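You operate a simulated robot arm through the tools that you are given. There is no shell and no other tool.

Carry out the task below with a simulated robot arm. There is one attempt and no reset: what you move stays moved.

## Task
The power box is dead: change over to the feed that the display names.
Fine: MAIN off before the selector turns; shut its clear guard again; MAIN on last, box lamp lit.
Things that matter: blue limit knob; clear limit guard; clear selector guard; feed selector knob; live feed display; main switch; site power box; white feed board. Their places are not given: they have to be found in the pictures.

Only the result counts: the job must be done as asked and must still hold three seconds after the hand-in. Knocking over, shifting, dropping, spilling or breaking anything else fails it.

## Robot
A 6-joint arm with a four-finger gripper, fixed in place. Base frame: the origin is at the foot of the arm, x ahead of it, y to its left, z up. Readings come in cm, rad, newtons and seconds.
Its first joint turns from -2.897 to 2.897 rad. Payload 3.67 kg.
The TCP is the grasp point between the finger pads, 2.8 cm short of the fingertips. In the tool frame z runs along the fingers and y along their closing line. The gripper opens to 11.2 cm. The gripper's body begins 7.3 cm behind the TCP.
Orientation is that of the tool frame in the base frame, as a unit quaternion [w, x, y, z]. With the fingers straight down and closing along the base's y, the tool's x points along the base's -x, its y along +y and its z along -z.

## Interface
- The arm moves only by the tool move_arm. Its arguments are lists of equal length, an entry for each row: "jaw": the gripper command, from -1 (shut) to 1 (fully open), values between in proportion; "travel": the shift along the base's x, y, z in cm, a list of three; "turn": the turn, a rotation vector about the base's x, y, z in rad, a list of three. In form: {"jaw": [jaw, ...], "travel": [[dx, dy, dz], ...], "turn": [[wx, wy, wz], ...]}. A call has 1 to 20 rows; each row shifts and turns the commanded pose from where the row before left it. A row lasts 0.2 s, in which the tool goes at most 5 cm and 0.15 rad; a call with a longer step from one row to the next is refused whole, and so is a gripper value outside its range. Where a pose cannot be reached the arm comes as near as it can. A force on the tool above 90 N (or 10 N above the force at the start of the call, whichever is more), or a blocked arm, ends the call early, and 0.2 s more pass. The fingers move at their own pace and stop on an object; they squeeze with about 44 N. The grip force told is the motor's: it shows also when the fingers shut on nothing. Time passes only in rows, and 0.2 s behind the last, so rows that do not move let the fingers close. It gives the time, the measured TCP pose, the force on the tool (base axes), the opening and the grip force at its end, in the units of the frame above (readings bear some noise), with the torque about the TCP (base axes, N m) and any sound that the robot's microphone picked up.
- Cameras (640 x 400 px; columns grow to the right, rows downward): "scene" is fixed at [4.78, 65.11, 162.15]; the picture's right is [-0.30, -0.95, 0.00], its down [-0.74, 0.23, -0.64] and it looks along [0.61, -0.19, -0.77] (base axes); focal length 334 px, centre (320, 200). "wrist" rides on the gripper at [6, -1.8, -10.4] in the tool frame; the picture's right is [0.29, 0.96, 0.00], its down [-0.80, 0.24, -0.55] and it looks along [-0.53, 0.16, 0.83] (tool axes); focal length 234 px, centre (320, 200).
- get_image(camera): a new picture of that camera. No time passes.
- probe_pixels(camera, pixels): for up to 12 pixels [column, row] of the newest picture of that camera ("zoom" is the newest enlarged one), the place [x, y, z] in the base frame of the surface seen there, good to about 0.2 cm. No time passes.
- close_up(camera, box): a new picture of the part [left, top, right, bottom] of that camera's present view, enlarged. No time passes.
- close_job(): hands the job in; it is judged then, once.

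Open the gripper and draw the arm clear of the work before you hand the job in, unless the task says otherwise.

The tools are called by a JSON object that holds its "op" and its "data". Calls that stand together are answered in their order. move_arm: Moves the arm, as the interface text tells. Its arguments: {"type":"object","properties":{"jaw":{"type":"array"},"travel":{"type":"array"},"turn":{"type":"array"}},"required":["jaw","travel","turn"]} The other tools are called the same way: get_image (camera) takes a picture; probe_pixels (camera, pixels) gives the place of the surface under pixels of a picture; close_up (camera, box) takes an enlarged picture of a part of a camera's view; close_job () hands the job in.

At the start:

```text
time_s: 0.0
position: [30.92, 36.15, 133.25]
tool_rot: [-0.001, 0.0, 1.0, 0.0]
force: [0.0, 0.5, 0.1]
wrist_torque: [0.0, -0.02, 0.02]
opening: 11.21
grip_force: 0.0
```

scene: 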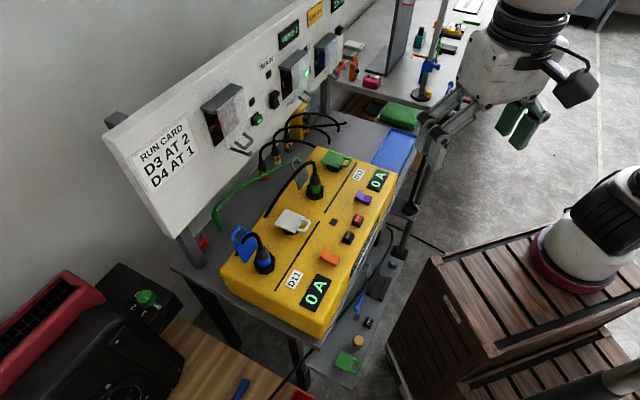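
wrist: 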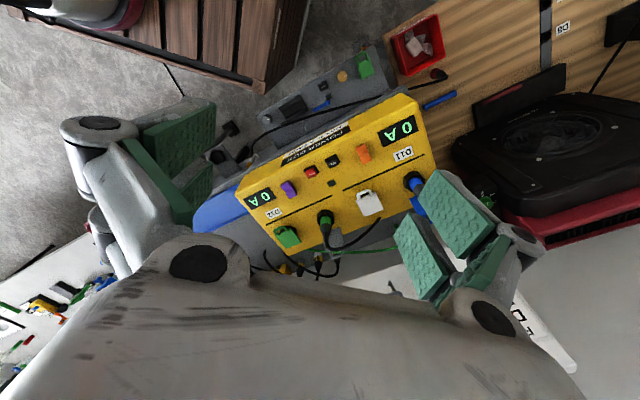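

The scene picture shows a white board with guarded items around (220,110), (295,75), (325,50), and a yellow power box. I take enlarged views to read the board and display.

{"op": "close_up", "data": {"camera": "scene", "box": [180, 0, 380, 160]}}

{"op": "close_up", "data": {"camera": "scene", "box": [100, 80, 260, 220]}}

{"op": "close_up", "data": {"camera": "scene", "box": [200, 130, 420, 340]}}

```text
2.50 times, centred on (280, 80) of scene
```

zoom: 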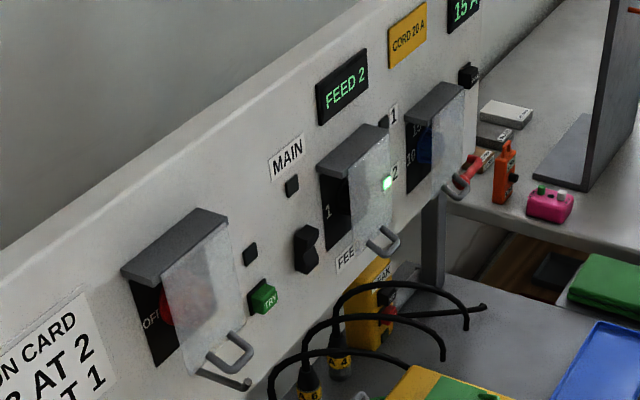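

```text
2.86 times, centred on (180, 150) of scene
```

zoom: 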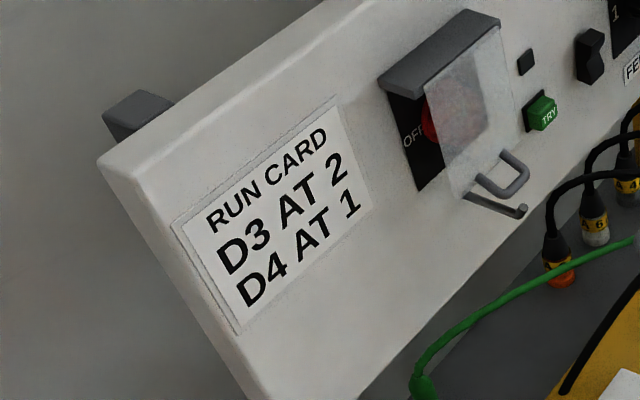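

```text
1.90 times, centred on (310, 235) of scene
```

zoom: 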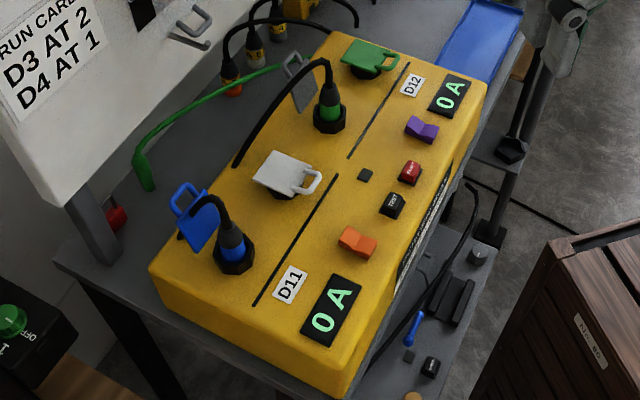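

Display reads FEED 2. I probe points on the board: frame, guards, handles, MAIN rocker, lamps.

{"op": "close_up", "data": {"camera": "scene", "box": [245, 30, 365, 110]}}

```text
5.00 times, centred on (305, 70) of scene
```

zoom: 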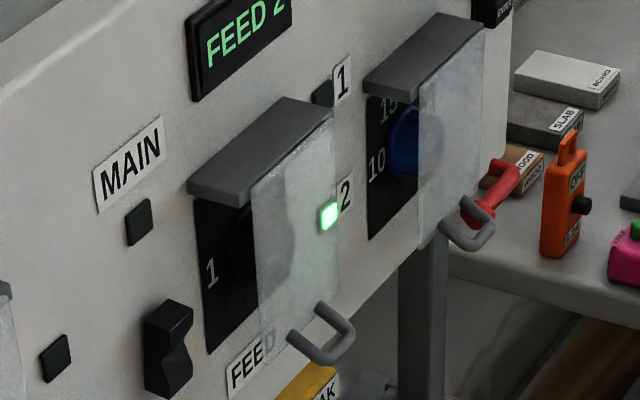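

{"op": "probe_pixels", "data": {"camera": "zoom", "pixels": [[60, 230], [165, 330], [180, 365], [140, 220], [230, 200], [300, 105], [260, 200], [300, 180], [320, 350], [345, 320], [293, 340], [215, 300]]}}

{"op": "probe_pixels", "data": {"camera": "scene", "pixels": [[115, 145], [190, 230], [330, 5], [240, 140], [290, 38], [273, 98], [275, 104], [220, 95], [235, 140], [256, 118], [330, 70], [320, 35]]}}

```text
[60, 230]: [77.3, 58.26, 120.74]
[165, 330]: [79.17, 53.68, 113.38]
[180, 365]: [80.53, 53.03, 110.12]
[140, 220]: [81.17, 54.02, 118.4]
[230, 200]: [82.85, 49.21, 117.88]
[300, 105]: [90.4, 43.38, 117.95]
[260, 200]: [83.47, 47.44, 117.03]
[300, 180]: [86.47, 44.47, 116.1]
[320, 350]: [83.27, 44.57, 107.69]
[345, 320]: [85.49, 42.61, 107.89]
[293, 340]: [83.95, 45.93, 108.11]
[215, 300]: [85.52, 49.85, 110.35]
```

```text
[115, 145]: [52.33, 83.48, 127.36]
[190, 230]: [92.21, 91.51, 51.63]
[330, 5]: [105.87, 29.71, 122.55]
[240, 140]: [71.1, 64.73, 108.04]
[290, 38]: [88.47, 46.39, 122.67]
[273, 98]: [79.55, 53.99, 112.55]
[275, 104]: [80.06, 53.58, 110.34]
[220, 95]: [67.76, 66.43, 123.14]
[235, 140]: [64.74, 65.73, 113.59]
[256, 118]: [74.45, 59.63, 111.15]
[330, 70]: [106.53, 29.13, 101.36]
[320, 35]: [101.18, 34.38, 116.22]
```

The board's face fits the vertical plane x+y≈135.7, facing the arm. I probe the power box, the robot's foot area and surroundings to know the clearances.

{"op": "probe_pixels", "data": {"camera": "scene", "pixels": [[330, 180], [300, 270], [580, 240], [500, 270], [430, 230], [210, 180], [310, 130], [385, 150], [334, 222], [380, 330], [560, 60], [300, 120]]}}

{"op": "close_up", "data": {"camera": "scene", "box": [250, 60, 330, 110]}}

```text
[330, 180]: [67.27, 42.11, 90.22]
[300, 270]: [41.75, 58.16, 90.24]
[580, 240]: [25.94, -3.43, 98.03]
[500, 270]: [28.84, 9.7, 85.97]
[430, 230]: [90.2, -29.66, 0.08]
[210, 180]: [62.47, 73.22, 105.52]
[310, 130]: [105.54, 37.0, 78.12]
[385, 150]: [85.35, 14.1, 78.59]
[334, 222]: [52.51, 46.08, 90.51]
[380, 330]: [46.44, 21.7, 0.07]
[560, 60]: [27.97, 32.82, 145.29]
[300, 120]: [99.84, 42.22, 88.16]
```

```text
8.00 times, centred on (290, 85) of scene
```

zoom: 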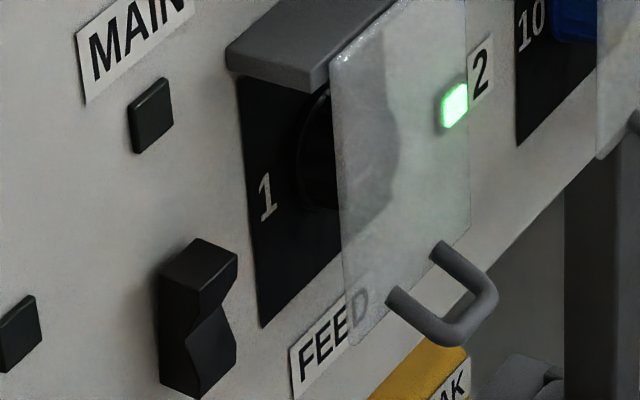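

The MAIN rocker is at zoom (195,320) with its lamp dark, the selector shows "1" on its dial and lamp 2 is lit. I turn the gripper 45° about z while moving towards the board at a safe height.

{"op": "move_arm", "data": {"jaw": [1, 1, 1, 1, 1, 1], "travel": [[3, -0.3, 0], [3, -0.3, 0], [3, -0.3, 0], [3, -0.3, 0], [3, -0.3, 0], [3, -0.3, 0]], "turn": [[0, 0, 0.1309], [0, 0, 0.1309], [0, 0, 0.1309], [0, 0, 0.1309], [0, 0, 0.1309], [0, 0, 0.1309]]}}

```text
time_s: 1.4
position: [48.83, 34.17, 133.32]
tool_rot: [-0.001, -0.384, 0.923, 0.0]
force: [-1.1, -0.4, 0.3]
wrist_torque: [0.03, -0.03, 0.0]
opening: 11.2
grip_force: 0.0
```

The yaw went as planned (tool x now points along -f). Now I pitch the fingers up to point at the board, moving slightly forward.

{"op": "move_arm", "data": {"jaw": [1, 1, 1, 1, 1, 1, 1, 1, 1, 1, 1], "travel": [[1, -0.3, -0.8], [1, -0.3, -0.8], [1, -0.3, -0.8], [1, -0.3, -0.8], [1, -0.3, -0.8], [1, -0.3, -0.8], [1, -0.3, -0.8], [1, -0.3, -0.8], [1, -0.3, -0.8], [1, -0.3, -0.8], [1, -0.3, -0.8]], "turn": [[0.101, -0.101, 0], [0.101, -0.101, 0], [0.101, -0.101, 0], [0.101, -0.101, 0], [0.101, -0.101, 0], [0.101, -0.101, 0], [0.101, -0.101, 0], [0.101, -0.101, 0], [0.101, -0.101, 0], [0.101, -0.101, 0], [0.101, -0.101, 0]]}}

{"op": "get_image", "data": {"camera": "wrist"}}

{"op": "get_image", "data": {"camera": "scene"}}

```text
time_s: 3.8
position: [53.94, 36.21, 125.28]
tool_rot: [0.655, -0.265, 0.656, 0.266]
force: [-0.4, -0.5, 0.2]
wrist_torque: [0.0, 0.0, 0.03]
opening: 11.2
grip_force: 0.0
out of reach, approached as far as the arm can: row 8, 9, 10, 11
```

```text
taken
```

wrist: 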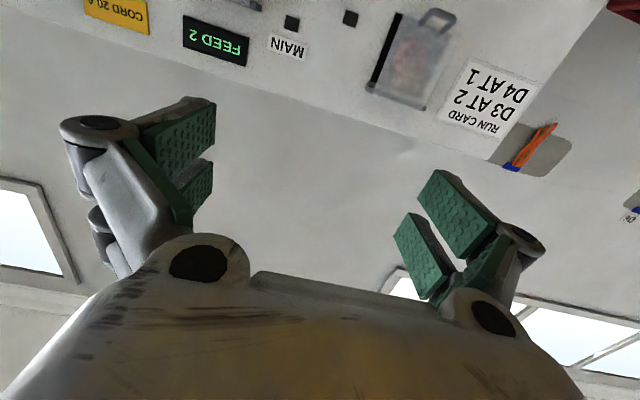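

```text
taken
```

scene: 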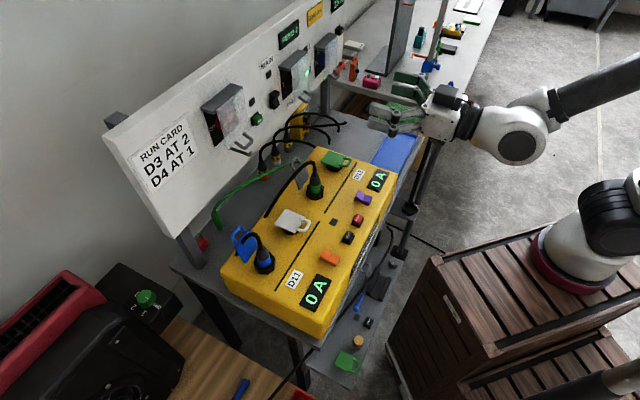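

The arm reports out of reach with the tool horizontal at TCP (53.9,36.2,125). I look at the arm itself to understand its configuration.

{"op": "close_up", "data": {"camera": "scene", "box": [340, 40, 640, 400]}}

{"op": "probe_pixels", "data": {"camera": "scene", "pixels": [[630, 72], [570, 95], [515, 145], [490, 115], [440, 110], [615, 210], [570, 240], [630, 185], [560, 270], [600, 385], [470, 340], [500, 230]]}}

```text
1.11 times, centred on (490, 220) of scene
```

zoom: 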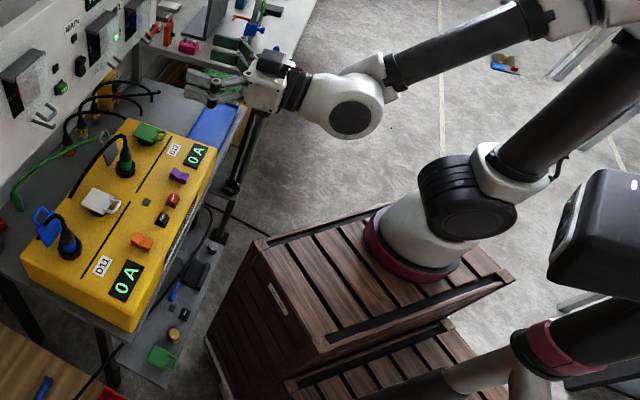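

```text
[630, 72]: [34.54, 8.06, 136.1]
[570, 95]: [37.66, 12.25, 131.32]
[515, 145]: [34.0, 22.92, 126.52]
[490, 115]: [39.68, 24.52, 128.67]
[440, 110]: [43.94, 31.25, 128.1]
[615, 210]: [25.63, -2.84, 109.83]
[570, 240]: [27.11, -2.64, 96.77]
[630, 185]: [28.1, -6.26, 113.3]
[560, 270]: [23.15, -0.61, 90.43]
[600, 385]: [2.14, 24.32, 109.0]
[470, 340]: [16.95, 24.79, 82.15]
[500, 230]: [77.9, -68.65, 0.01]
```

The arm's real base column sits near (30,-10), so the wrist was too close in rather than too far out. I move towards the board's selector (TCP about 24 cm from the board) to get the wrist view.

{"op": "move_arm", "data": {"jaw": [1, 1, 1, 1, 1, 1, 1], "travel": [[2, 0, -1], [2, 0, -1], [2, 0, -1], [2, 0, -1], [2, 0, -1], [1, 0, -1], [1, 0, -1]], "turn": [[0, 0, 0], [0, 0, 0], [0, 0, 0], [0, 0, 0], [0, 0, 0], [0, 0, 0], [0, 0, 0]]}}

{"op": "get_image", "data": {"camera": "wrist"}}

```text
time_s: 5.4
position: [55.92, 42.11, 118.65]
tool_rot: [0.655, -0.267, 0.655, 0.267]
force: [-0.7, -0.4, -1.4]
wrist_torque: [-0.02, 0.01, -0.03]
opening: 11.22
grip_force: 0.1
out of reach, approached as far as the arm can: row 1, 2, 3, 4, 5, 6, 7
```

```text
taken
```

wrist: 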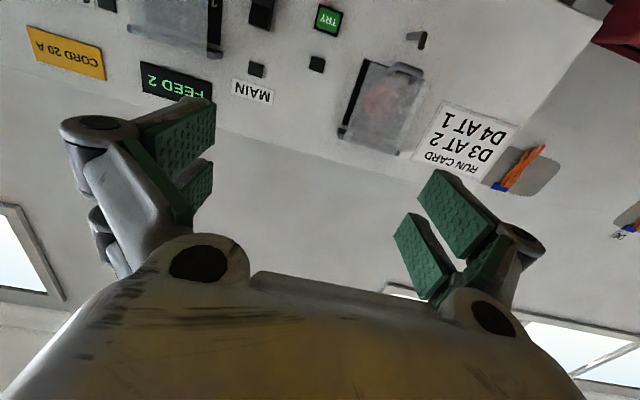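

The arm again could not follow; I look at the scene to see its posture before choosing another way.

{"op": "get_image", "data": {"camera": "scene"}}

{"op": "close_up", "data": {"camera": "scene", "box": [380, 0, 640, 200]}}

```text
taken
```

scene: 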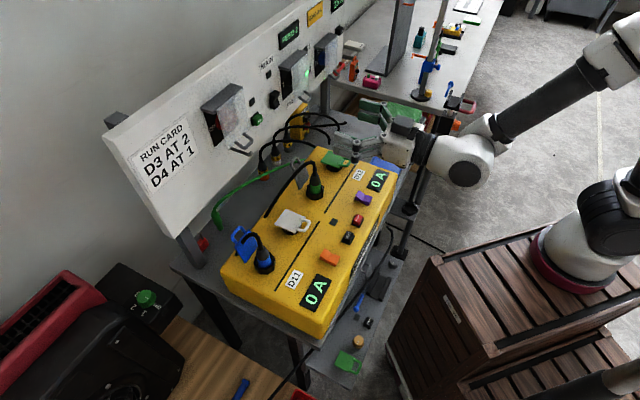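

```text
2.00 times, centred on (510, 100) of scene
```

zoom: 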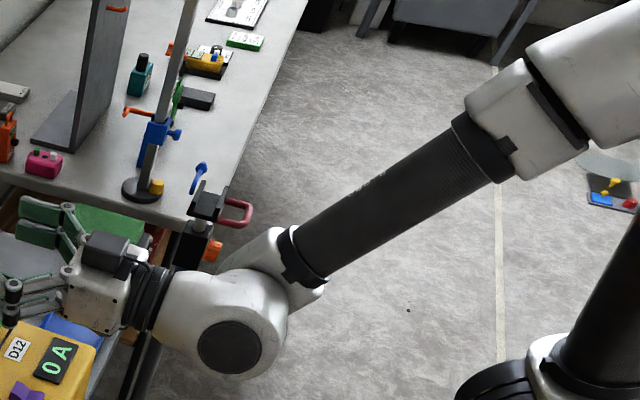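

I probe the arm's links to work out its geometry and where its base axis is.

{"op": "probe_pixels", "data": {"camera": "scene", "pixels": [[465, 165], [450, 150], [480, 135], [500, 120], [560, 85], [590, 65], [625, 40], [635, 185], [605, 215], [580, 245], [550, 270], [405, 145]]}}

{"op": "close_up", "data": {"camera": "scene", "box": [480, 150, 640, 300]}}

```text
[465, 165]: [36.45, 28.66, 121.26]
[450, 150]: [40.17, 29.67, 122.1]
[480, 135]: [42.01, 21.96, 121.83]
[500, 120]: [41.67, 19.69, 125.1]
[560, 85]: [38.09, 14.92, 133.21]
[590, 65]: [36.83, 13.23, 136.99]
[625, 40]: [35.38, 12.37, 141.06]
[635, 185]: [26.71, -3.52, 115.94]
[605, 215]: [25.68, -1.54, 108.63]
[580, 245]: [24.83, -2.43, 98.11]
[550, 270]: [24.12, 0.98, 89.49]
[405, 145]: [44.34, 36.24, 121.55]
```

```text
2.67 times, centred on (560, 225) of scene
```

zoom: 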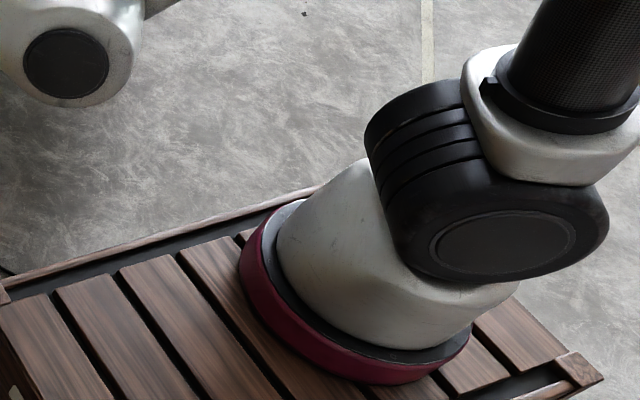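

The enlarged views extend past the frame edge, so a tall narrow box at the right edge can show the rest of the arm. I take that one.

{"op": "close_up", "data": {"camera": "scene", "box": [620, 0, 640, 400]}}

{"op": "close_up", "data": {"camera": "wrist", "box": [100, 0, 420, 100]}}

```text
1.00 times, centred on (630, 200) of scene (not enlarged: the box is as wide or as high as the picture)
```

zoom: 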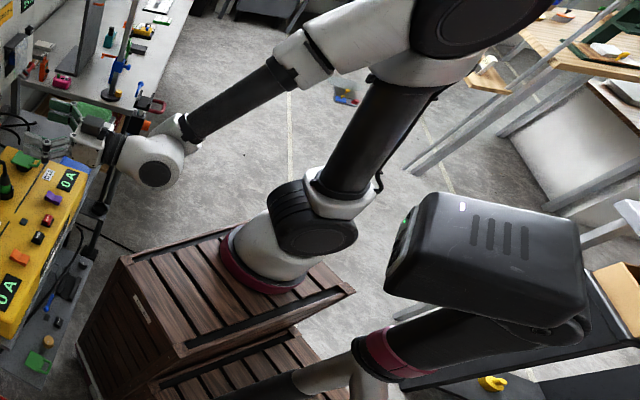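

```text
2.00 times, centred on (260, 50) of wrist
```

zoom: 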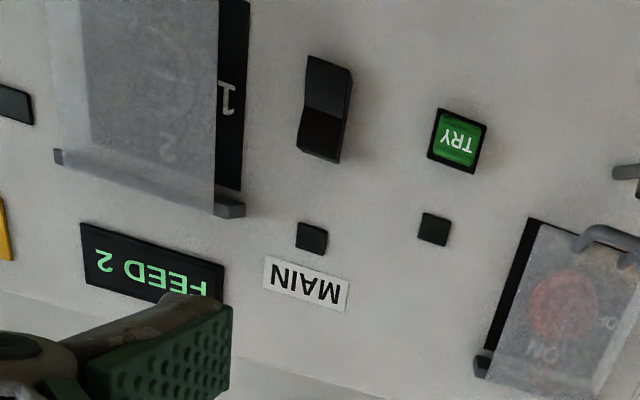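

The arm on the crate is mine (base axis near (26,-8)); the pattern of the failures suggests a wrist-roll limit with the tool's x pointing down. I roll the tool by +90° about its pointing axis, away from that limit, without travelling.

{"op": "move_arm", "data": {"jaw": [1, 1, 1, 1, 1, 1, 1, 1, 1, 1, 1], "travel": [[0, 0, 0], [0, 0, 0], [0, 0, 0], [0, 0, 0], [0, 0, 0], [0, 0, 0], [0, 0, 0], [0, 0, 0], [0, 0, 0], [0, 0, 0], [0, 0, 0]], "turn": [[0.101, 0.101, 0], [0.101, 0.101, 0], [0.101, 0.101, 0], [0.101, 0.101, 0], [0.101, 0.101, 0], [0.101, 0.101, 0], [0.101, 0.101, 0], [0.101, 0.101, 0], [0.101, 0.101, 0], [0.101, 0.101, 0], [0.101, 0.101, 0]]}}

{"op": "get_image", "data": {"camera": "wrist"}}

```text
time_s: 7.8
position: [41.62, 48.54, 157.17]
tool_rot: [0.306, 0.232, 0.678, 0.627]
force: [0.4, -0.2, 0.0]
wrist_torque: [0.01, 0.0, 0.01]
opening: 11.21
grip_force: 0.1
out of reach, approached as far as the arm can: row 1, 2, 3, 4, 5, 6, 7, 8, 9, 10, 11
```

```text
taken
```

wrist: 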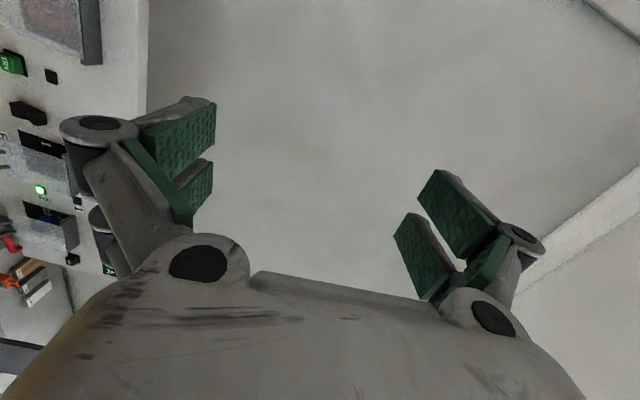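

That roll made it worse (TCP drifted to (41.6,48.5,157)), so the limit lies on that side. I roll back by 90° the other way.

{"op": "move_arm", "data": {"jaw": [1, 1, 1, 1, 1, 1, 1, 1, 1, 1, 1], "travel": [[0, 0, 0], [0, 0, 0], [0, 0, 0], [0, 0, 0], [0, 0, 0], [0, 0, 0], [0, 0, 0], [0, 0, 0], [0, 0, 0], [0, 0, 0], [0, 0, 0]], "turn": [[-0.101, -0.101, 0], [-0.101, -0.101, 0], [-0.101, -0.101, 0], [-0.101, -0.101, 0], [-0.101, -0.101, 0], [-0.101, -0.101, 0], [-0.101, -0.101, 0], [-0.101, -0.101, 0], [-0.101, -0.101, 0], [-0.101, -0.101, 0], [-0.101, -0.101, 0]]}}

{"op": "get_image", "data": {"camera": "scene"}}

```text
time_s: 10.2
position: [41.8, 48.52, 157.3]
tool_rot: [0.667, -0.307, 0.638, 0.233]
force: [0.0, 0.6, -0.5]
wrist_torque: [-0.03, 0.0, 0.01]
opening: 11.16
grip_force: 0.1
```

```text
taken
```

scene: 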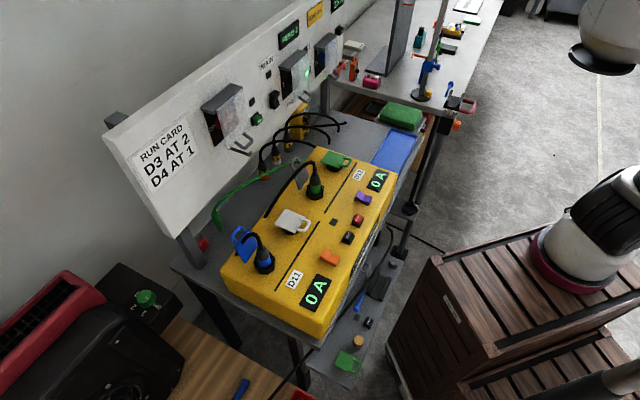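

The pose now resets to the measured one after each call. I roll a further -90° about the pointing axis (tool x towards the board's right), then travel towards the selector.

{"op": "move_arm", "data": {"jaw": [1, 1, 1, 1, 1, 1, 1, 1, 1, 1, 1], "travel": [[0, 0, 0], [0, 0, 0], [0, 0, 0], [0, 0, 0], [0, 0, 0], [0, 0, 0], [0, 0, 0], [0, 0, 0], [0, 0, 0], [0, 0, 0], [0, 0, 0]], "turn": [[-0.101, -0.101, 0], [-0.101, -0.101, 0], [-0.101, -0.101, 0], [-0.101, -0.101, 0], [-0.101, -0.101, 0], [-0.101, -0.101, 0], [-0.101, -0.101, 0], [-0.101, -0.101, 0], [-0.101, -0.101, 0], [-0.101, -0.101, 0], [-0.101, -0.101, 0]]}}

{"op": "move_arm", "data": {"jaw": [1, 1, 1, 1, 1, 1, 1, 1, 1, 1], "travel": [[2.5, -1.5, -3], [2.5, -1.5, -3], [2.5, -1.5, -3], [2.5, -1.5, -3], [2.5, -1.5, -3], [2.5, -1.5, -3], [2.5, -1.5, -3], [2.5, -1.5, -3], [2.5, -1.5, -3], [2.5, -1.5, -3]], "turn": [[0, 0, 0], [0, 0, 0], [0, 0, 0], [0, 0, 0], [0, 0, 0], [0, 0, 0], [0, 0, 0], [0, 0, 0], [0, 0, 0], [0, 0, 0]]}}

{"op": "get_image", "data": {"camera": "wrist"}}

{"op": "get_image", "data": {"camera": "scene"}}

```text
time_s: 12.6
position: [41.57, 48.7, 157.17]
tool_rot: [-0.637, 0.667, -0.232, 0.309]
force: [0.1, -0.3, 0.5]
wrist_torque: [-0.03, 0.01, -0.04]
opening: 11.22
grip_force: 0.0
```

```text
time_s: 14.8
position: [58.49, 39.92, 129.47]
tool_rot: [-0.631, 0.666, -0.242, 0.315]
force: [0.2, 0.8, 0.6]
wrist_torque: [0.03, -0.03, 0.03]
opening: 11.24
grip_force: 0.1
out of reach, approached as far as the arm can: row 7, 8, 9, 10
```

```text
taken
```

wrist: 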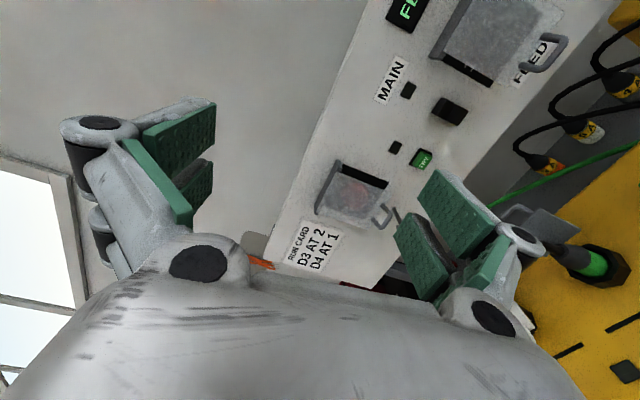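

```text
taken
```

scene: 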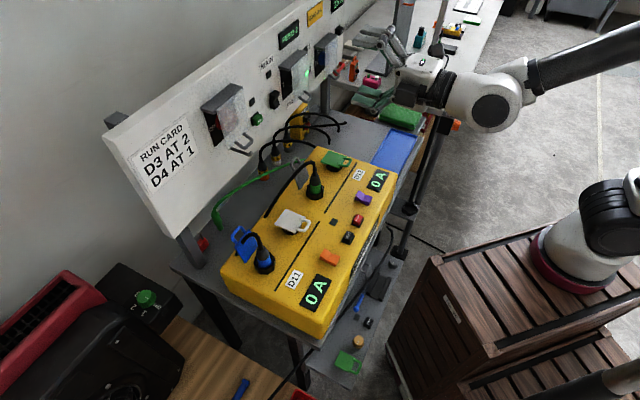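

The move stopped short again at (58.5,39.9,129.5). I probe the arm's elbow and links in a wide view to find out which joint is limiting.

{"op": "close_up", "data": {"camera": "scene", "box": [620, 0, 640, 400]}}

{"op": "probe_pixels", "data": {"camera": "zoom", "pixels": [[180, 110], [215, 80], [250, 60], [300, 35], [340, 20], [300, 210], [330, 170], [350, 130], [370, 100], [400, 60], [260, 240], [240, 270]]}}

```text
1.00 times, centred on (630, 200) of scene (not enlarged: the box is as wide or as high as the picture)
```

zoom: 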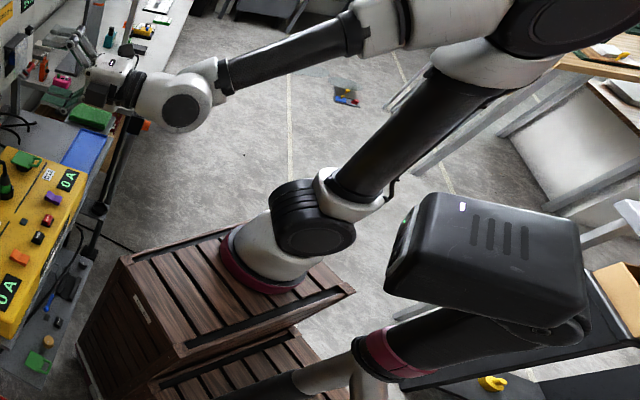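

```text
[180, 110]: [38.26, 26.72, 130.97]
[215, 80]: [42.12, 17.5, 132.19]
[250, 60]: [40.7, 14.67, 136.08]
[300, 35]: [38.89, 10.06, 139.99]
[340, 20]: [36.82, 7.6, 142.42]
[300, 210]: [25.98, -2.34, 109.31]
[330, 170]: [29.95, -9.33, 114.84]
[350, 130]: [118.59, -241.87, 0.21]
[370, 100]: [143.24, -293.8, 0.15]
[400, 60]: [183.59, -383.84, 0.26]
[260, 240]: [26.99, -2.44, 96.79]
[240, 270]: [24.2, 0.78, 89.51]
```

The wrist was simply too close to the shoulder (fold limit). I move towards the board first (d≈14 cm at z≈128), then sideways to the right.

{"op": "move_arm", "data": {"jaw": [1, 1, 1, 1, 1, 1, 1, 1, 1, 1], "travel": [[1.7, 1.7, 0], [1.7, 1.7, 0], [1.7, 1.7, 0], [1.7, 1.7, 0], [1.7, 1.7, 0], [1.5, -1.5, -0.5], [1.5, -1.5, -0.5], [1.5, -1.5, -0.5], [1.5, -1.5, -0.5], [1.5, -1.5, -0.5]], "turn": [[0, 0, 0], [0, 0, 0], [0, 0, 0], [0, 0, 0], [0, 0, 0], [0, 0, 0], [0, 0, 0], [0, 0, 0], [0, 0, 0], [0, 0, 0]]}}

{"op": "get_image", "data": {"camera": "wrist"}}

```text
time_s: 17.0
position: [65.81, 48.95, 130.36]
tool_rot: [-0.632, 0.666, -0.241, 0.314]
force: [-0.2, 0.2, 0.0]
wrist_torque: [-0.01, -0.01, 0.01]
opening: 11.18
grip_force: 0.1
out of reach, approached as far as the arm can: row 1, 2, 4, 6, 7, 8, 9, 10
```

```text
taken
```

wrist: 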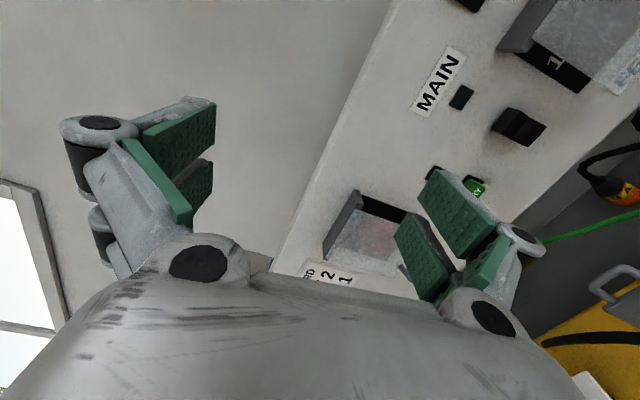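

The data fit a wrist that is in the flipped branch (forearm roll near its limit), so I must return to tool-down and pitch up again in the arm's own plane. To get that plane I probe the base ring precisely.

{"op": "close_up", "data": {"camera": "scene", "box": [540, 180, 640, 300]}}

{"op": "probe_pixels", "data": {"camera": "zoom", "pixels": [[150, 190], [150, 230], [170, 270], [200, 310], [240, 345], [290, 365], [340, 370], [390, 360], [430, 345], [200, 150], [250, 250], [350, 300]]}}

```text
3.33 times, centred on (590, 240) of scene
```

zoom: 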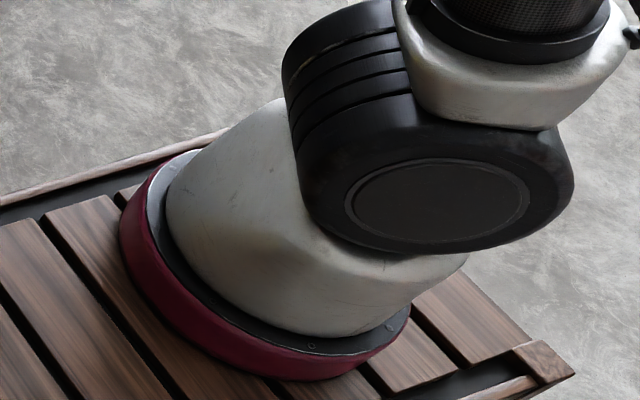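

```text
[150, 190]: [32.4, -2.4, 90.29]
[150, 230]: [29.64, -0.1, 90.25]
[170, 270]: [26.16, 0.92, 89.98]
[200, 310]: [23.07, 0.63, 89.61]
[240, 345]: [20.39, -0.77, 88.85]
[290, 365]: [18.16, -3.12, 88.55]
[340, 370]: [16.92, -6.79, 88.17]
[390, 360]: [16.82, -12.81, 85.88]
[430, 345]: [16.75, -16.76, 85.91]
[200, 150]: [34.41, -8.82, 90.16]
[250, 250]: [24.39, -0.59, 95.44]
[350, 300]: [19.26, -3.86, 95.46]
```

Circle fit of the ring gives the base axis at about (25.7,-8.3), i.e. right in front of the selector. I first roll back to tool x down while easing left and away from the board.

{"op": "move_arm", "data": {"jaw": [1, 1, 1, 1, 1, 1, 1, 1, 1, 1, 1], "travel": [[-0.5, 0.1, 0], [-0.5, 0.1, 0], [-0.5, 0.1, 0], [-0.5, 0.1, 0], [-0.5, 0.1, 0], [-0.5, 0.1, 0], [-0.5, 0.1, 0], [-0.5, 0.1, 0], [-0.5, 0.1, 0], [-0.5, 0.1, 0], [-0.5, 0.1, 0]], "turn": [[0.101, 0.101, 0], [0.101, 0.101, 0], [0.101, 0.101, 0], [0.101, 0.101, 0], [0.101, 0.101, 0], [0.101, 0.101, 0], [0.101, 0.101, 0], [0.101, 0.101, 0], [0.101, 0.101, 0], [0.101, 0.101, 0], [0.101, 0.101, 0]]}}

```text
time_s: 19.4
position: [60.19, 50.34, 130.35]
tool_rot: [0.667, -0.307, 0.638, 0.233]
force: [-0.5, -1.1, -0.7]
wrist_torque: [-0.02, -0.03, -0.02]
opening: 11.2
grip_force: 0.1
out of reach, approached as far as the arm can: row 1
```

Now tool x is down and the pose was reached. I pitch the tool back down by 90°, backing off a little.

{"op": "move_arm", "data": {"jaw": [1, 1, 1, 1, 1, 1, 1, 1, 1, 1, 1], "travel": [[-0.5, -0.5, 0.3], [-0.5, -0.5, 0.3], [-0.5, -0.5, 0.3], [-0.5, -0.5, 0.3], [-0.5, -0.5, 0.3], [-0.5, -0.5, 0.3], [-0.5, -0.5, 0.3], [-0.5, -0.5, 0.3], [-0.5, -0.5, 0.3], [-0.5, -0.5, 0.3], [-0.5, -0.5, 0.3]], "turn": [[-0.101, 0.101, 0], [-0.101, 0.101, 0], [-0.101, 0.101, 0], [-0.101, 0.101, 0], [-0.101, 0.101, 0], [-0.101, 0.101, 0], [-0.101, 0.101, 0], [-0.101, 0.101, 0], [-0.101, 0.101, 0], [-0.101, 0.101, 0], [-0.101, 0.101, 0]]}}

```text
time_s: 21.8
position: [54.55, 44.53, 133.62]
tool_rot: [-0.001, -0.435, 0.901, -0.001]
force: [-1.0, -0.9, 1.4]
wrist_torque: [0.06, -0.04, -0.01]
opening: 11.2
grip_force: 0.0
```

Tool is down again with tool x at azimuth 231.6°. I yaw it to azimuth 135° and move onto the line through the base axis perpendicular to the board (target about (60.8,26.8)).

{"op": "move_arm", "data": {"jaw": [1, 1, 1, 1, 1, 1, 1, 1, 1, 1, 1, 1], "travel": [[0.525, -1.475, -0.15], [0.525, -1.475, -0.15], [0.525, -1.475, -0.15], [0.525, -1.475, -0.15], [0.525, -1.475, -0.15], [0.525, -1.475, -0.15], [0.525, -1.475, -0.15], [0.525, -1.475, -0.15], [0.525, -1.475, -0.15], [0.525, -1.475, -0.15], [0.525, -1.475, -0.15], [0.525, -1.475, -0.15]], "turn": [[0, 0, -0.1405], [0, 0, -0.1405], [0, 0, -0.1405], [0, 0, -0.1405], [0, 0, -0.1405], [0, 0, -0.1405], [0, 0, -0.1405], [0, 0, -0.1405], [0, 0, -0.1405], [0, 0, -0.1405], [0, 0, -0.1405], [0, 0, -0.1405]]}}

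{"op": "get_image", "data": {"camera": "scene"}}

```text
time_s: 24.4
position: [60.85, 27.16, 132.0]
tool_rot: [-0.002, 0.384, 0.923, 0.0]
force: [0.7, 0.6, 0.9]
wrist_torque: [-0.05, 0.01, -0.01]
opening: 11.19
grip_force: 0.1
```

```text
taken
```

scene: 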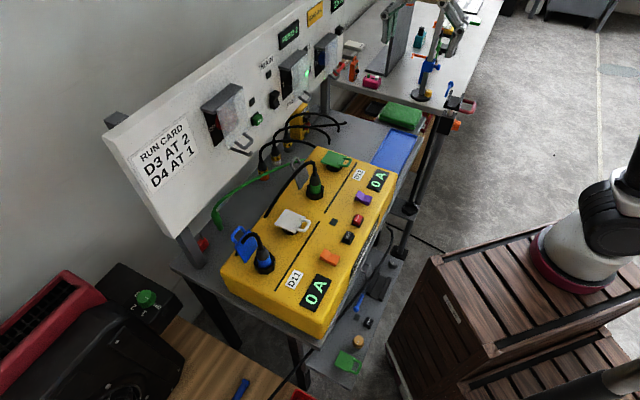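

Tool x now points left along the board. I pitch up in the arm's plane while advancing towards the board.

{"op": "move_arm", "data": {"jaw": [1, 1, 1, 1, 1, 1, 1, 1, 1, 1, 1], "travel": [[1.2, 1.2, -0.4], [1.2, 1.2, -0.4], [1.2, 1.2, -0.4], [1.2, 1.2, -0.4], [1.2, 1.2, -0.4], [1.2, 1.2, -0.4], [1.2, 1.2, -0.4], [1.2, 1.2, -0.4], [1.2, 1.2, -0.4], [1.2, 1.2, -0.4], [1.2, 1.2, -0.4]], "turn": [[0.101, -0.101, 0], [0.101, -0.101, 0], [0.101, -0.101, 0], [0.101, -0.101, 0], [0.101, -0.101, 0], [0.101, -0.101, 0], [0.101, -0.101, 0], [0.101, -0.101, 0], [0.101, -0.101, 0], [0.101, -0.101, 0], [0.101, -0.101, 0]]}}

{"op": "get_image", "data": {"camera": "wrist"}}

{"op": "get_image", "data": {"camera": "scene"}}

```text
time_s: 26.8
position: [72.22, 36.84, 133.77]
tool_rot: [0.216, 0.324, 0.768, 0.509]
force: [0.1, 1.4, 0.0]
wrist_torque: [0.0, -0.01, 0.01]
opening: 11.2
grip_force: 0.2
out of reach, approached as far as the arm can: row 8, 9, 10, 11
```

```text
taken
```

wrist: 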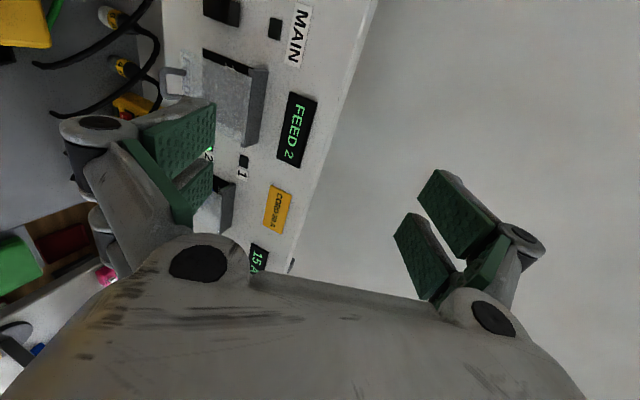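

```text
taken
```

scene: 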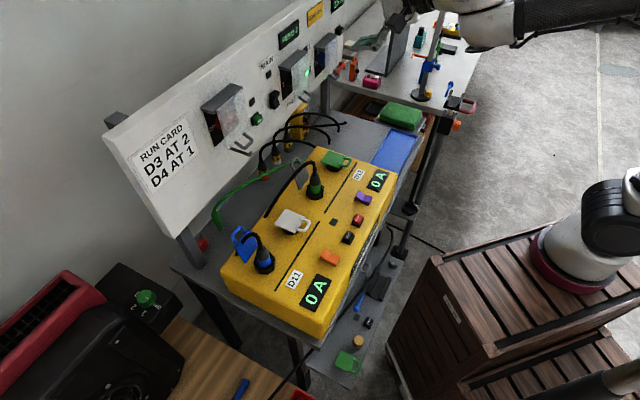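

The wrist cannot bend upwards past the forearm, but this view of the board is useful: selector guard near (235,100), FEED 2 display at (297,130). I zoom in here.

{"op": "close_up", "data": {"camera": "wrist", "box": [150, 0, 320, 110]}}

```text
3.64 times, centred on (235, 55) of wrist
```

zoom: 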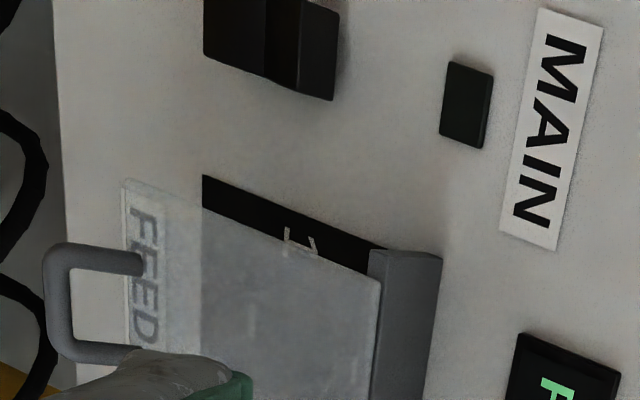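

I first pitch down away from the wrist singularity and roll tool x to the inward side while shifting left, preparing to come up on the roll branch that allows a horizontal tool.

{"op": "move_arm", "data": {"jaw": [1, 1, 1, 1, 1, 1, 1, 1, 1, 1, 1, 1, 1, 1, 1], "travel": [[-1, 1, 0], [-1, 1, 0], [-1, 1, 0], [-1, 1, 0], [-0.7, 0.7, 0], [-0.7, 0.7, 0], [-0.7, 0.7, 0], [-0.7, 0.7, 0], [-0.7, 0.7, 0], [-0.7, 0.7, 0], [-0.7, 0.7, 0], [-0.7, 0.7, 0], [-0.7, 0.7, 0], [-0.7, 0.7, 0], [-0.7, 0.7, 0]], "turn": [[-0.099, 0.099, 0], [-0.099, 0.099, 0], [-0.099, 0.099, 0], [-0.099, 0.099, 0], [-0.0588, -0.057, 0.117], [-0.0588, -0.057, 0.117], [-0.0588, -0.057, 0.117], [-0.0588, -0.057, 0.117], [-0.0588, -0.057, 0.117], [-0.0588, -0.057, 0.117], [-0.0588, -0.057, 0.117], [-0.0588, -0.057, 0.117], [-0.0588, -0.057, 0.117], [-0.0588, -0.057, 0.117], [-0.0588, -0.057, 0.117]]}}

```text
time_s: 30.0
position: [60.64, 48.28, 133.76]
tool_rot: [0.281, -0.363, 0.881, 0.112]
force: [0.9, -0.4, 1.1]
wrist_torque: [-0.01, 0.02, 0.04]
opening: 11.18
grip_force: 0.1
out of reach, approached as far as the arm can: row 1
```

Tool is pitched 55° down with tool x inward. Now I pitch up to horizontal with a slight yaw to the right, lowering to z≈117.

{"op": "move_arm", "data": {"jaw": [1, 1, 1, 1, 1, 1, 1], "travel": [[0.3, 0.3, -2.4], [0.3, 0.3, -2.4], [0.3, 0.3, -2.4], [0.3, 0.3, -2.4], [0.3, 0.3, -2.4], [0.3, 0.3, -2.4], [0.3, 0.3, -2.4]], "turn": [[0.095, -0.098, -0.024], [0.095, -0.098, -0.024], [0.095, -0.098, -0.024], [0.095, -0.098, -0.024], [0.095, -0.098, -0.024], [0.095, -0.098, -0.024], [0.095, -0.098, -0.024]]}}

{"op": "get_image", "data": {"camera": "wrist"}}

```text
time_s: 31.6
position: [62.55, 50.41, 117.14]
tool_rot: [0.665, -0.196, 0.68, 0.241]
force: [-0.4, -0.4, 0.2]
wrist_torque: [-0.04, 0.04, 0.06]
opening: 11.2
grip_force: 0.0
```

```text
taken
```

wrist: 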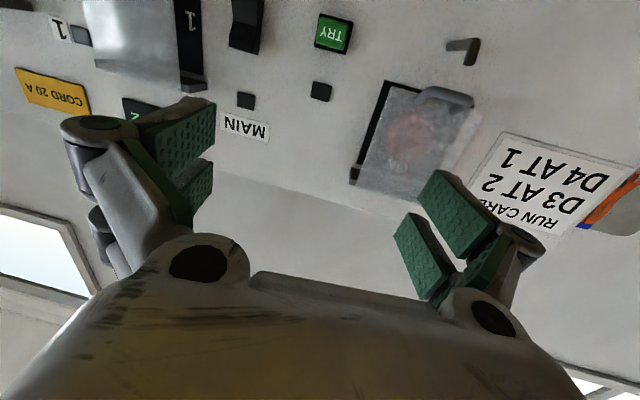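

That worked: horizontal tool at (62.6,50.4,117.1), azimuth 36°. I shift right and lower to view the selector and the rocker.

{"op": "move_arm", "data": {"jaw": [1, 1, 1, 1, 1, 1], "travel": [[0.7, -0.9, -1.4], [0.7, -0.9, -1.4], [0.7, -0.9, -1.4], [0.7, -0.9, -1.4], [0.7, -0.9, -1.4], [0.7, -0.9, -1.4]], "turn": [[0, 0, -0.025], [0, 0, -0.025], [0, 0, -0.025], [0, 0, -0.025], [0, 0, -0.025], [0, 0, -0.025]]}}

{"op": "get_image", "data": {"camera": "wrist"}}

{"op": "get_image", "data": {"camera": "scene"}}

```text
time_s: 33.0
position: [66.88, 44.89, 108.64]
tool_rot: [0.68, -0.146, 0.693, 0.19]
force: [0.1, 0.0, 1.1]
wrist_torque: [-0.02, -0.01, 0.0]
opening: 11.2
grip_force: 0.1
```

```text
taken
```

wrist: 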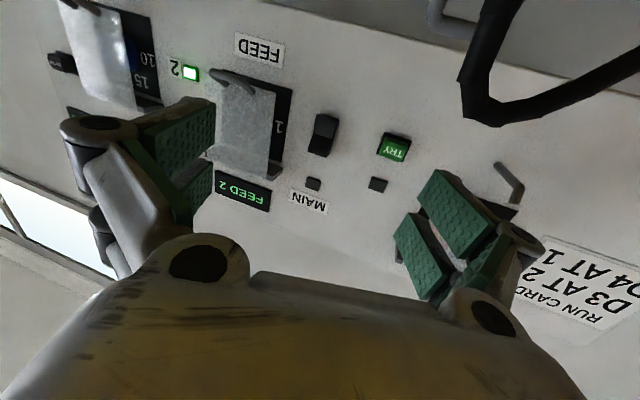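

```text
taken
```

scene: 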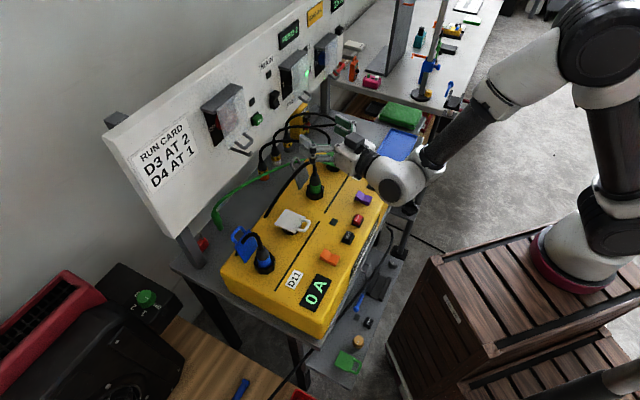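

Good view: selector guard at (245,125), rocker at (323,135), FEED label at (260,47). I zoom in on these and probe.

{"op": "close_up", "data": {"camera": "wrist", "box": [150, 20, 410, 200]}}

{"op": "close_up", "data": {"camera": "wrist", "box": [200, 60, 300, 190]}}

{"op": "close_up", "data": {"camera": "wrist", "box": [290, 95, 360, 195]}}

```text
2.22 times, centred on (280, 110) of wrist
```

zoom: 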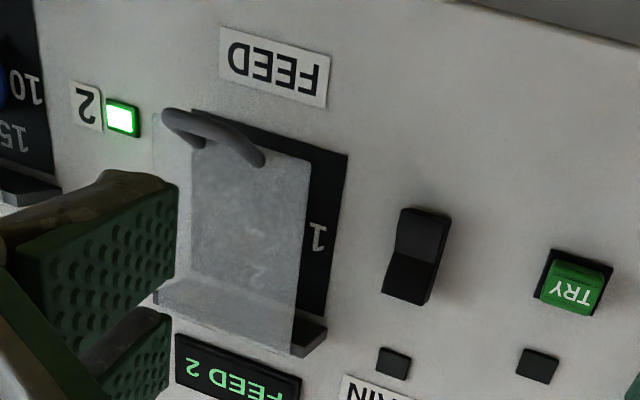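

```text
3.08 times, centred on (250, 125) of wrist
```

zoom: 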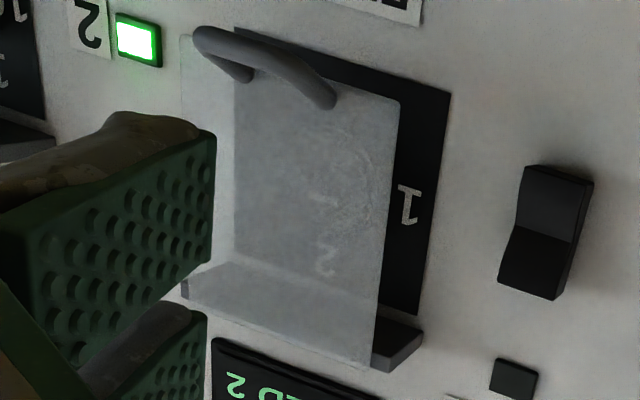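

```text
4.00 times, centred on (325, 145) of wrist
```

zoom: 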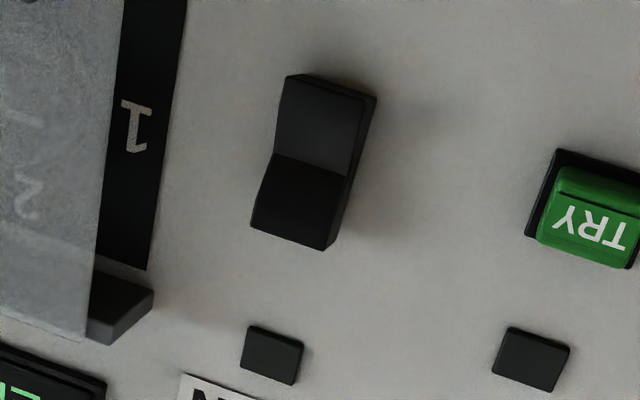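

I probe the rocker halves, the guard plate corners, the handle, the dial and the lamps in the newest enlarged pictures.

{"op": "probe_pixels", "data": {"camera": "zoom", "pixels": [[295, 85], [365, 100], [285, 120], [345, 135], [280, 150], [340, 170], [275, 170], [335, 190], [265, 210], [315, 225], [335, 245], [255, 225]]}}

{"op": "close_up", "data": {"camera": "wrist", "box": [200, 60, 300, 190]}}

{"op": "probe_pixels", "data": {"camera": "zoom", "pixels": [[215, 38], [270, 50], [325, 95], [240, 75], [395, 100], [370, 355], [190, 285], [300, 150], [325, 200], [410, 205], [325, 262], [140, 40]]}}

```text
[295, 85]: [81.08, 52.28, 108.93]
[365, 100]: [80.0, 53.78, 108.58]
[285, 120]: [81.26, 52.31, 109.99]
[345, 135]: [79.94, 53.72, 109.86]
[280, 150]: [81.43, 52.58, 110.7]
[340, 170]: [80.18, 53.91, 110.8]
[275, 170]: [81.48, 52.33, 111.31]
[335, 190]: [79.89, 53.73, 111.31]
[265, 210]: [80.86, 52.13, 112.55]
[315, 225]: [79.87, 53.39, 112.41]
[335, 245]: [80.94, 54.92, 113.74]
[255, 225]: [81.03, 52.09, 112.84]
```

```text
3.08 times, centred on (250, 125) of wrist
```

zoom: 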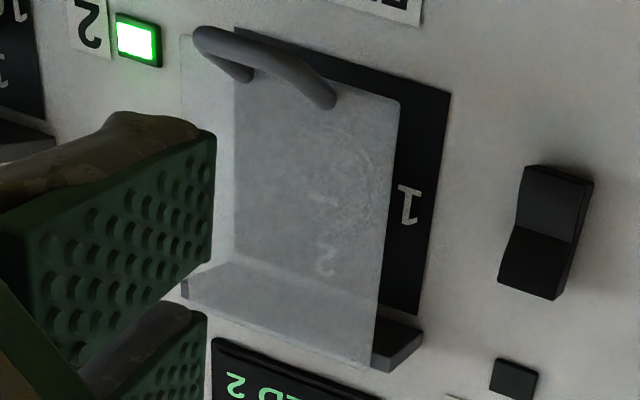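

```text
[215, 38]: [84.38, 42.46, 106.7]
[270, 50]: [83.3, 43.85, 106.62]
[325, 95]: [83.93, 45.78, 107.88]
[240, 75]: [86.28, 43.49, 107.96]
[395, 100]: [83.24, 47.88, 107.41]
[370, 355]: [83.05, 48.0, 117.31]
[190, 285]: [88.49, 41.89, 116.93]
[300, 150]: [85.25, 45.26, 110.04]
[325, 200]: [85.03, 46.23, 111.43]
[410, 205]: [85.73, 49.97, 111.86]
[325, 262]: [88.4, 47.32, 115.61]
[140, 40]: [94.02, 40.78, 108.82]
```

Geometry on the board (u along it, d out of it): the rocker spans u 18.5–20.4, z 108.5–113.3 and its top end sticks out more (d≈1.9) than its bottom, so the top half is the one to press. I close the fingers and go to a pre-press position in front of the rocker's top.

{"op": "move_arm", "data": {"jaw": [-1, -1, -1, -1, -1, -1], "travel": [[0, 0, 0.9], [1.82, 0.8, 0.9], [1.82, 0.8, 0.9], [1.82, 0.8, 0.9], [1.82, 0.8, 0.8], [1.82, 0.8, 0]], "turn": [[0, 0, 0], [0, 0, 0], [0, 0, 0], [0, 0, 0], [0, 0, 0], [0, 0, 0]]}}

{"op": "get_image", "data": {"camera": "wrist"}}

{"op": "close_up", "data": {"camera": "scene", "box": [230, 50, 390, 150]}}

```text
time_s: 34.4
position: [75.88, 48.94, 113.11]
tool_rot: [0.68, -0.146, 0.693, 0.189]
force: [0.0, 0.5, -0.2]
wrist_torque: [-0.03, 0.0, 0.02]
opening: 0.0
grip_force: 36.0
```

```text
taken
```

wrist: 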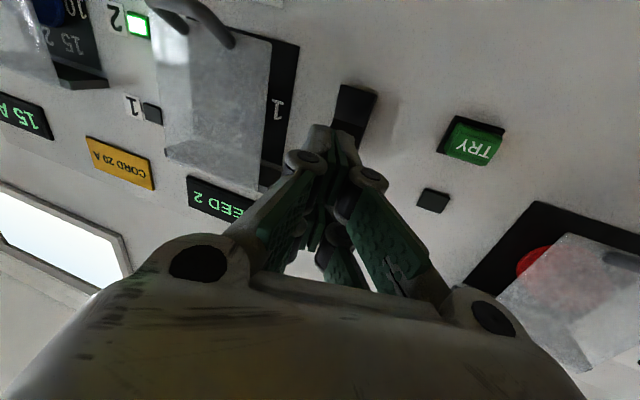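

```text
4.00 times, centred on (310, 100) of scene
```

zoom: 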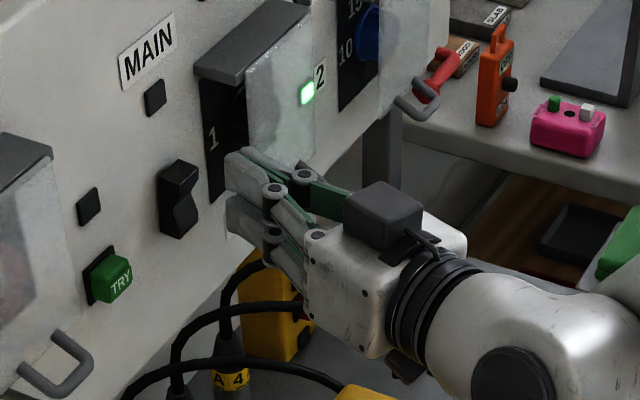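

The fingertips are at zoom (240,160)–(232,220) with the rocker at (180,195). I probe the tip to compare with my estimate before pressing.

{"op": "probe_pixels", "data": {"camera": "zoom", "pixels": [[240, 165], [232, 162], [233, 210], [238, 225], [270, 195], [178, 175], [190, 170], [183, 220], [195, 215], [160, 190]]}}

{"op": "close_up", "data": {"camera": "wrist", "box": [280, 70, 420, 200]}}

```text
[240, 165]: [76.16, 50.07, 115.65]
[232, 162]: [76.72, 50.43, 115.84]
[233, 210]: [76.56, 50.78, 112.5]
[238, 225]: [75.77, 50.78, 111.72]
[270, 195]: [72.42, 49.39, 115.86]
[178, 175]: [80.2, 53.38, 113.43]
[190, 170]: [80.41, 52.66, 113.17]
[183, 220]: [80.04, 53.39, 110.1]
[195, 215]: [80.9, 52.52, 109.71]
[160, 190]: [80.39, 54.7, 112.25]
```

```text
3.08 times, centred on (350, 135) of wrist
```

zoom: 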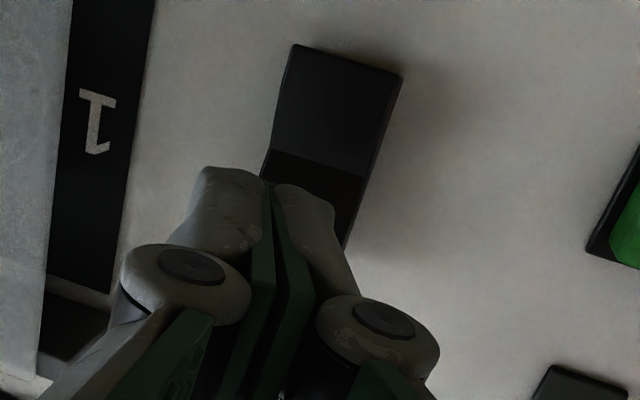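

The finger's visible tip is taller than expected (z≈111–116), so I raise the TCP by 0.6 cm to stay on the rocker's top half, shift slightly left and advance 2.2 cm straight towards the board.

{"op": "move_arm", "data": {"jaw": [-1, -1, -1, -1], "travel": [[-0.2, 0.2, 0.6], [0.55, 0.55, 0], [0.55, 0.55, 0], [0.45, 0.45, 0]], "turn": [[0, 0, 0], [0, 0, 0], [0, 0, 0], [0, 0, 0]]}}

{"op": "close_up", "data": {"camera": "scene", "box": [250, 70, 330, 120]}}

{"op": "close_up", "data": {"camera": "wrist", "box": [280, 70, 420, 200]}}

```text
time_s: 35.4
position: [77.35, 50.76, 113.6]
tool_rot: [0.68, -0.144, 0.693, 0.189]
force: [-0.2, 0.3, 0.1]
wrist_torque: [0.0, 0.0, 0.01]
opening: 0.0
grip_force: 35.6
```

```text
8.00 times, centred on (290, 95) of scene
```

zoom: 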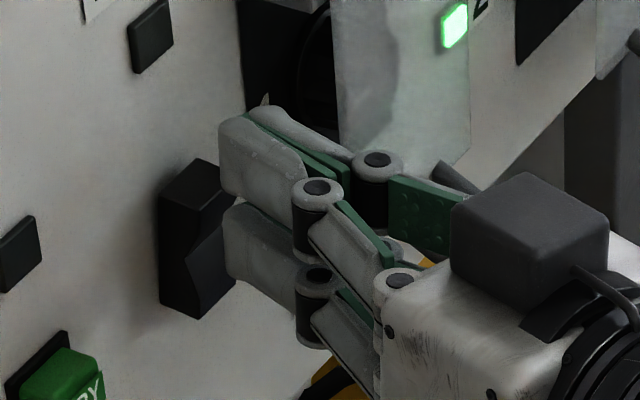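

```text
3.08 times, centred on (350, 135) of wrist
```

zoom: 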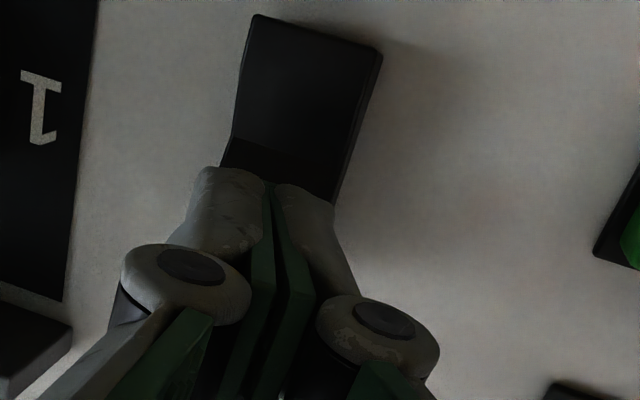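

Tip sits just in front of the rocker's top half. I advance gently 0.6 cm and read the force.

{"op": "move_arm", "data": {"jaw": [-1, -1, -1], "travel": [[0.14, 0.14, 0], [0.14, 0.14, 0], [0.14, 0.14, 0]], "turn": [[0, 0, 0], [0, 0, 0], [0, 0, 0]]}}

```text
time_s: 36.2
position: [77.74, 51.22, 113.56]
tool_rot: [0.68, -0.147, 0.693, 0.19]
force: [0.4, 0.1, -0.5]
wrist_torque: [-0.02, -0.02, 0.02]
opening: 0.0
grip_force: 35.2
```

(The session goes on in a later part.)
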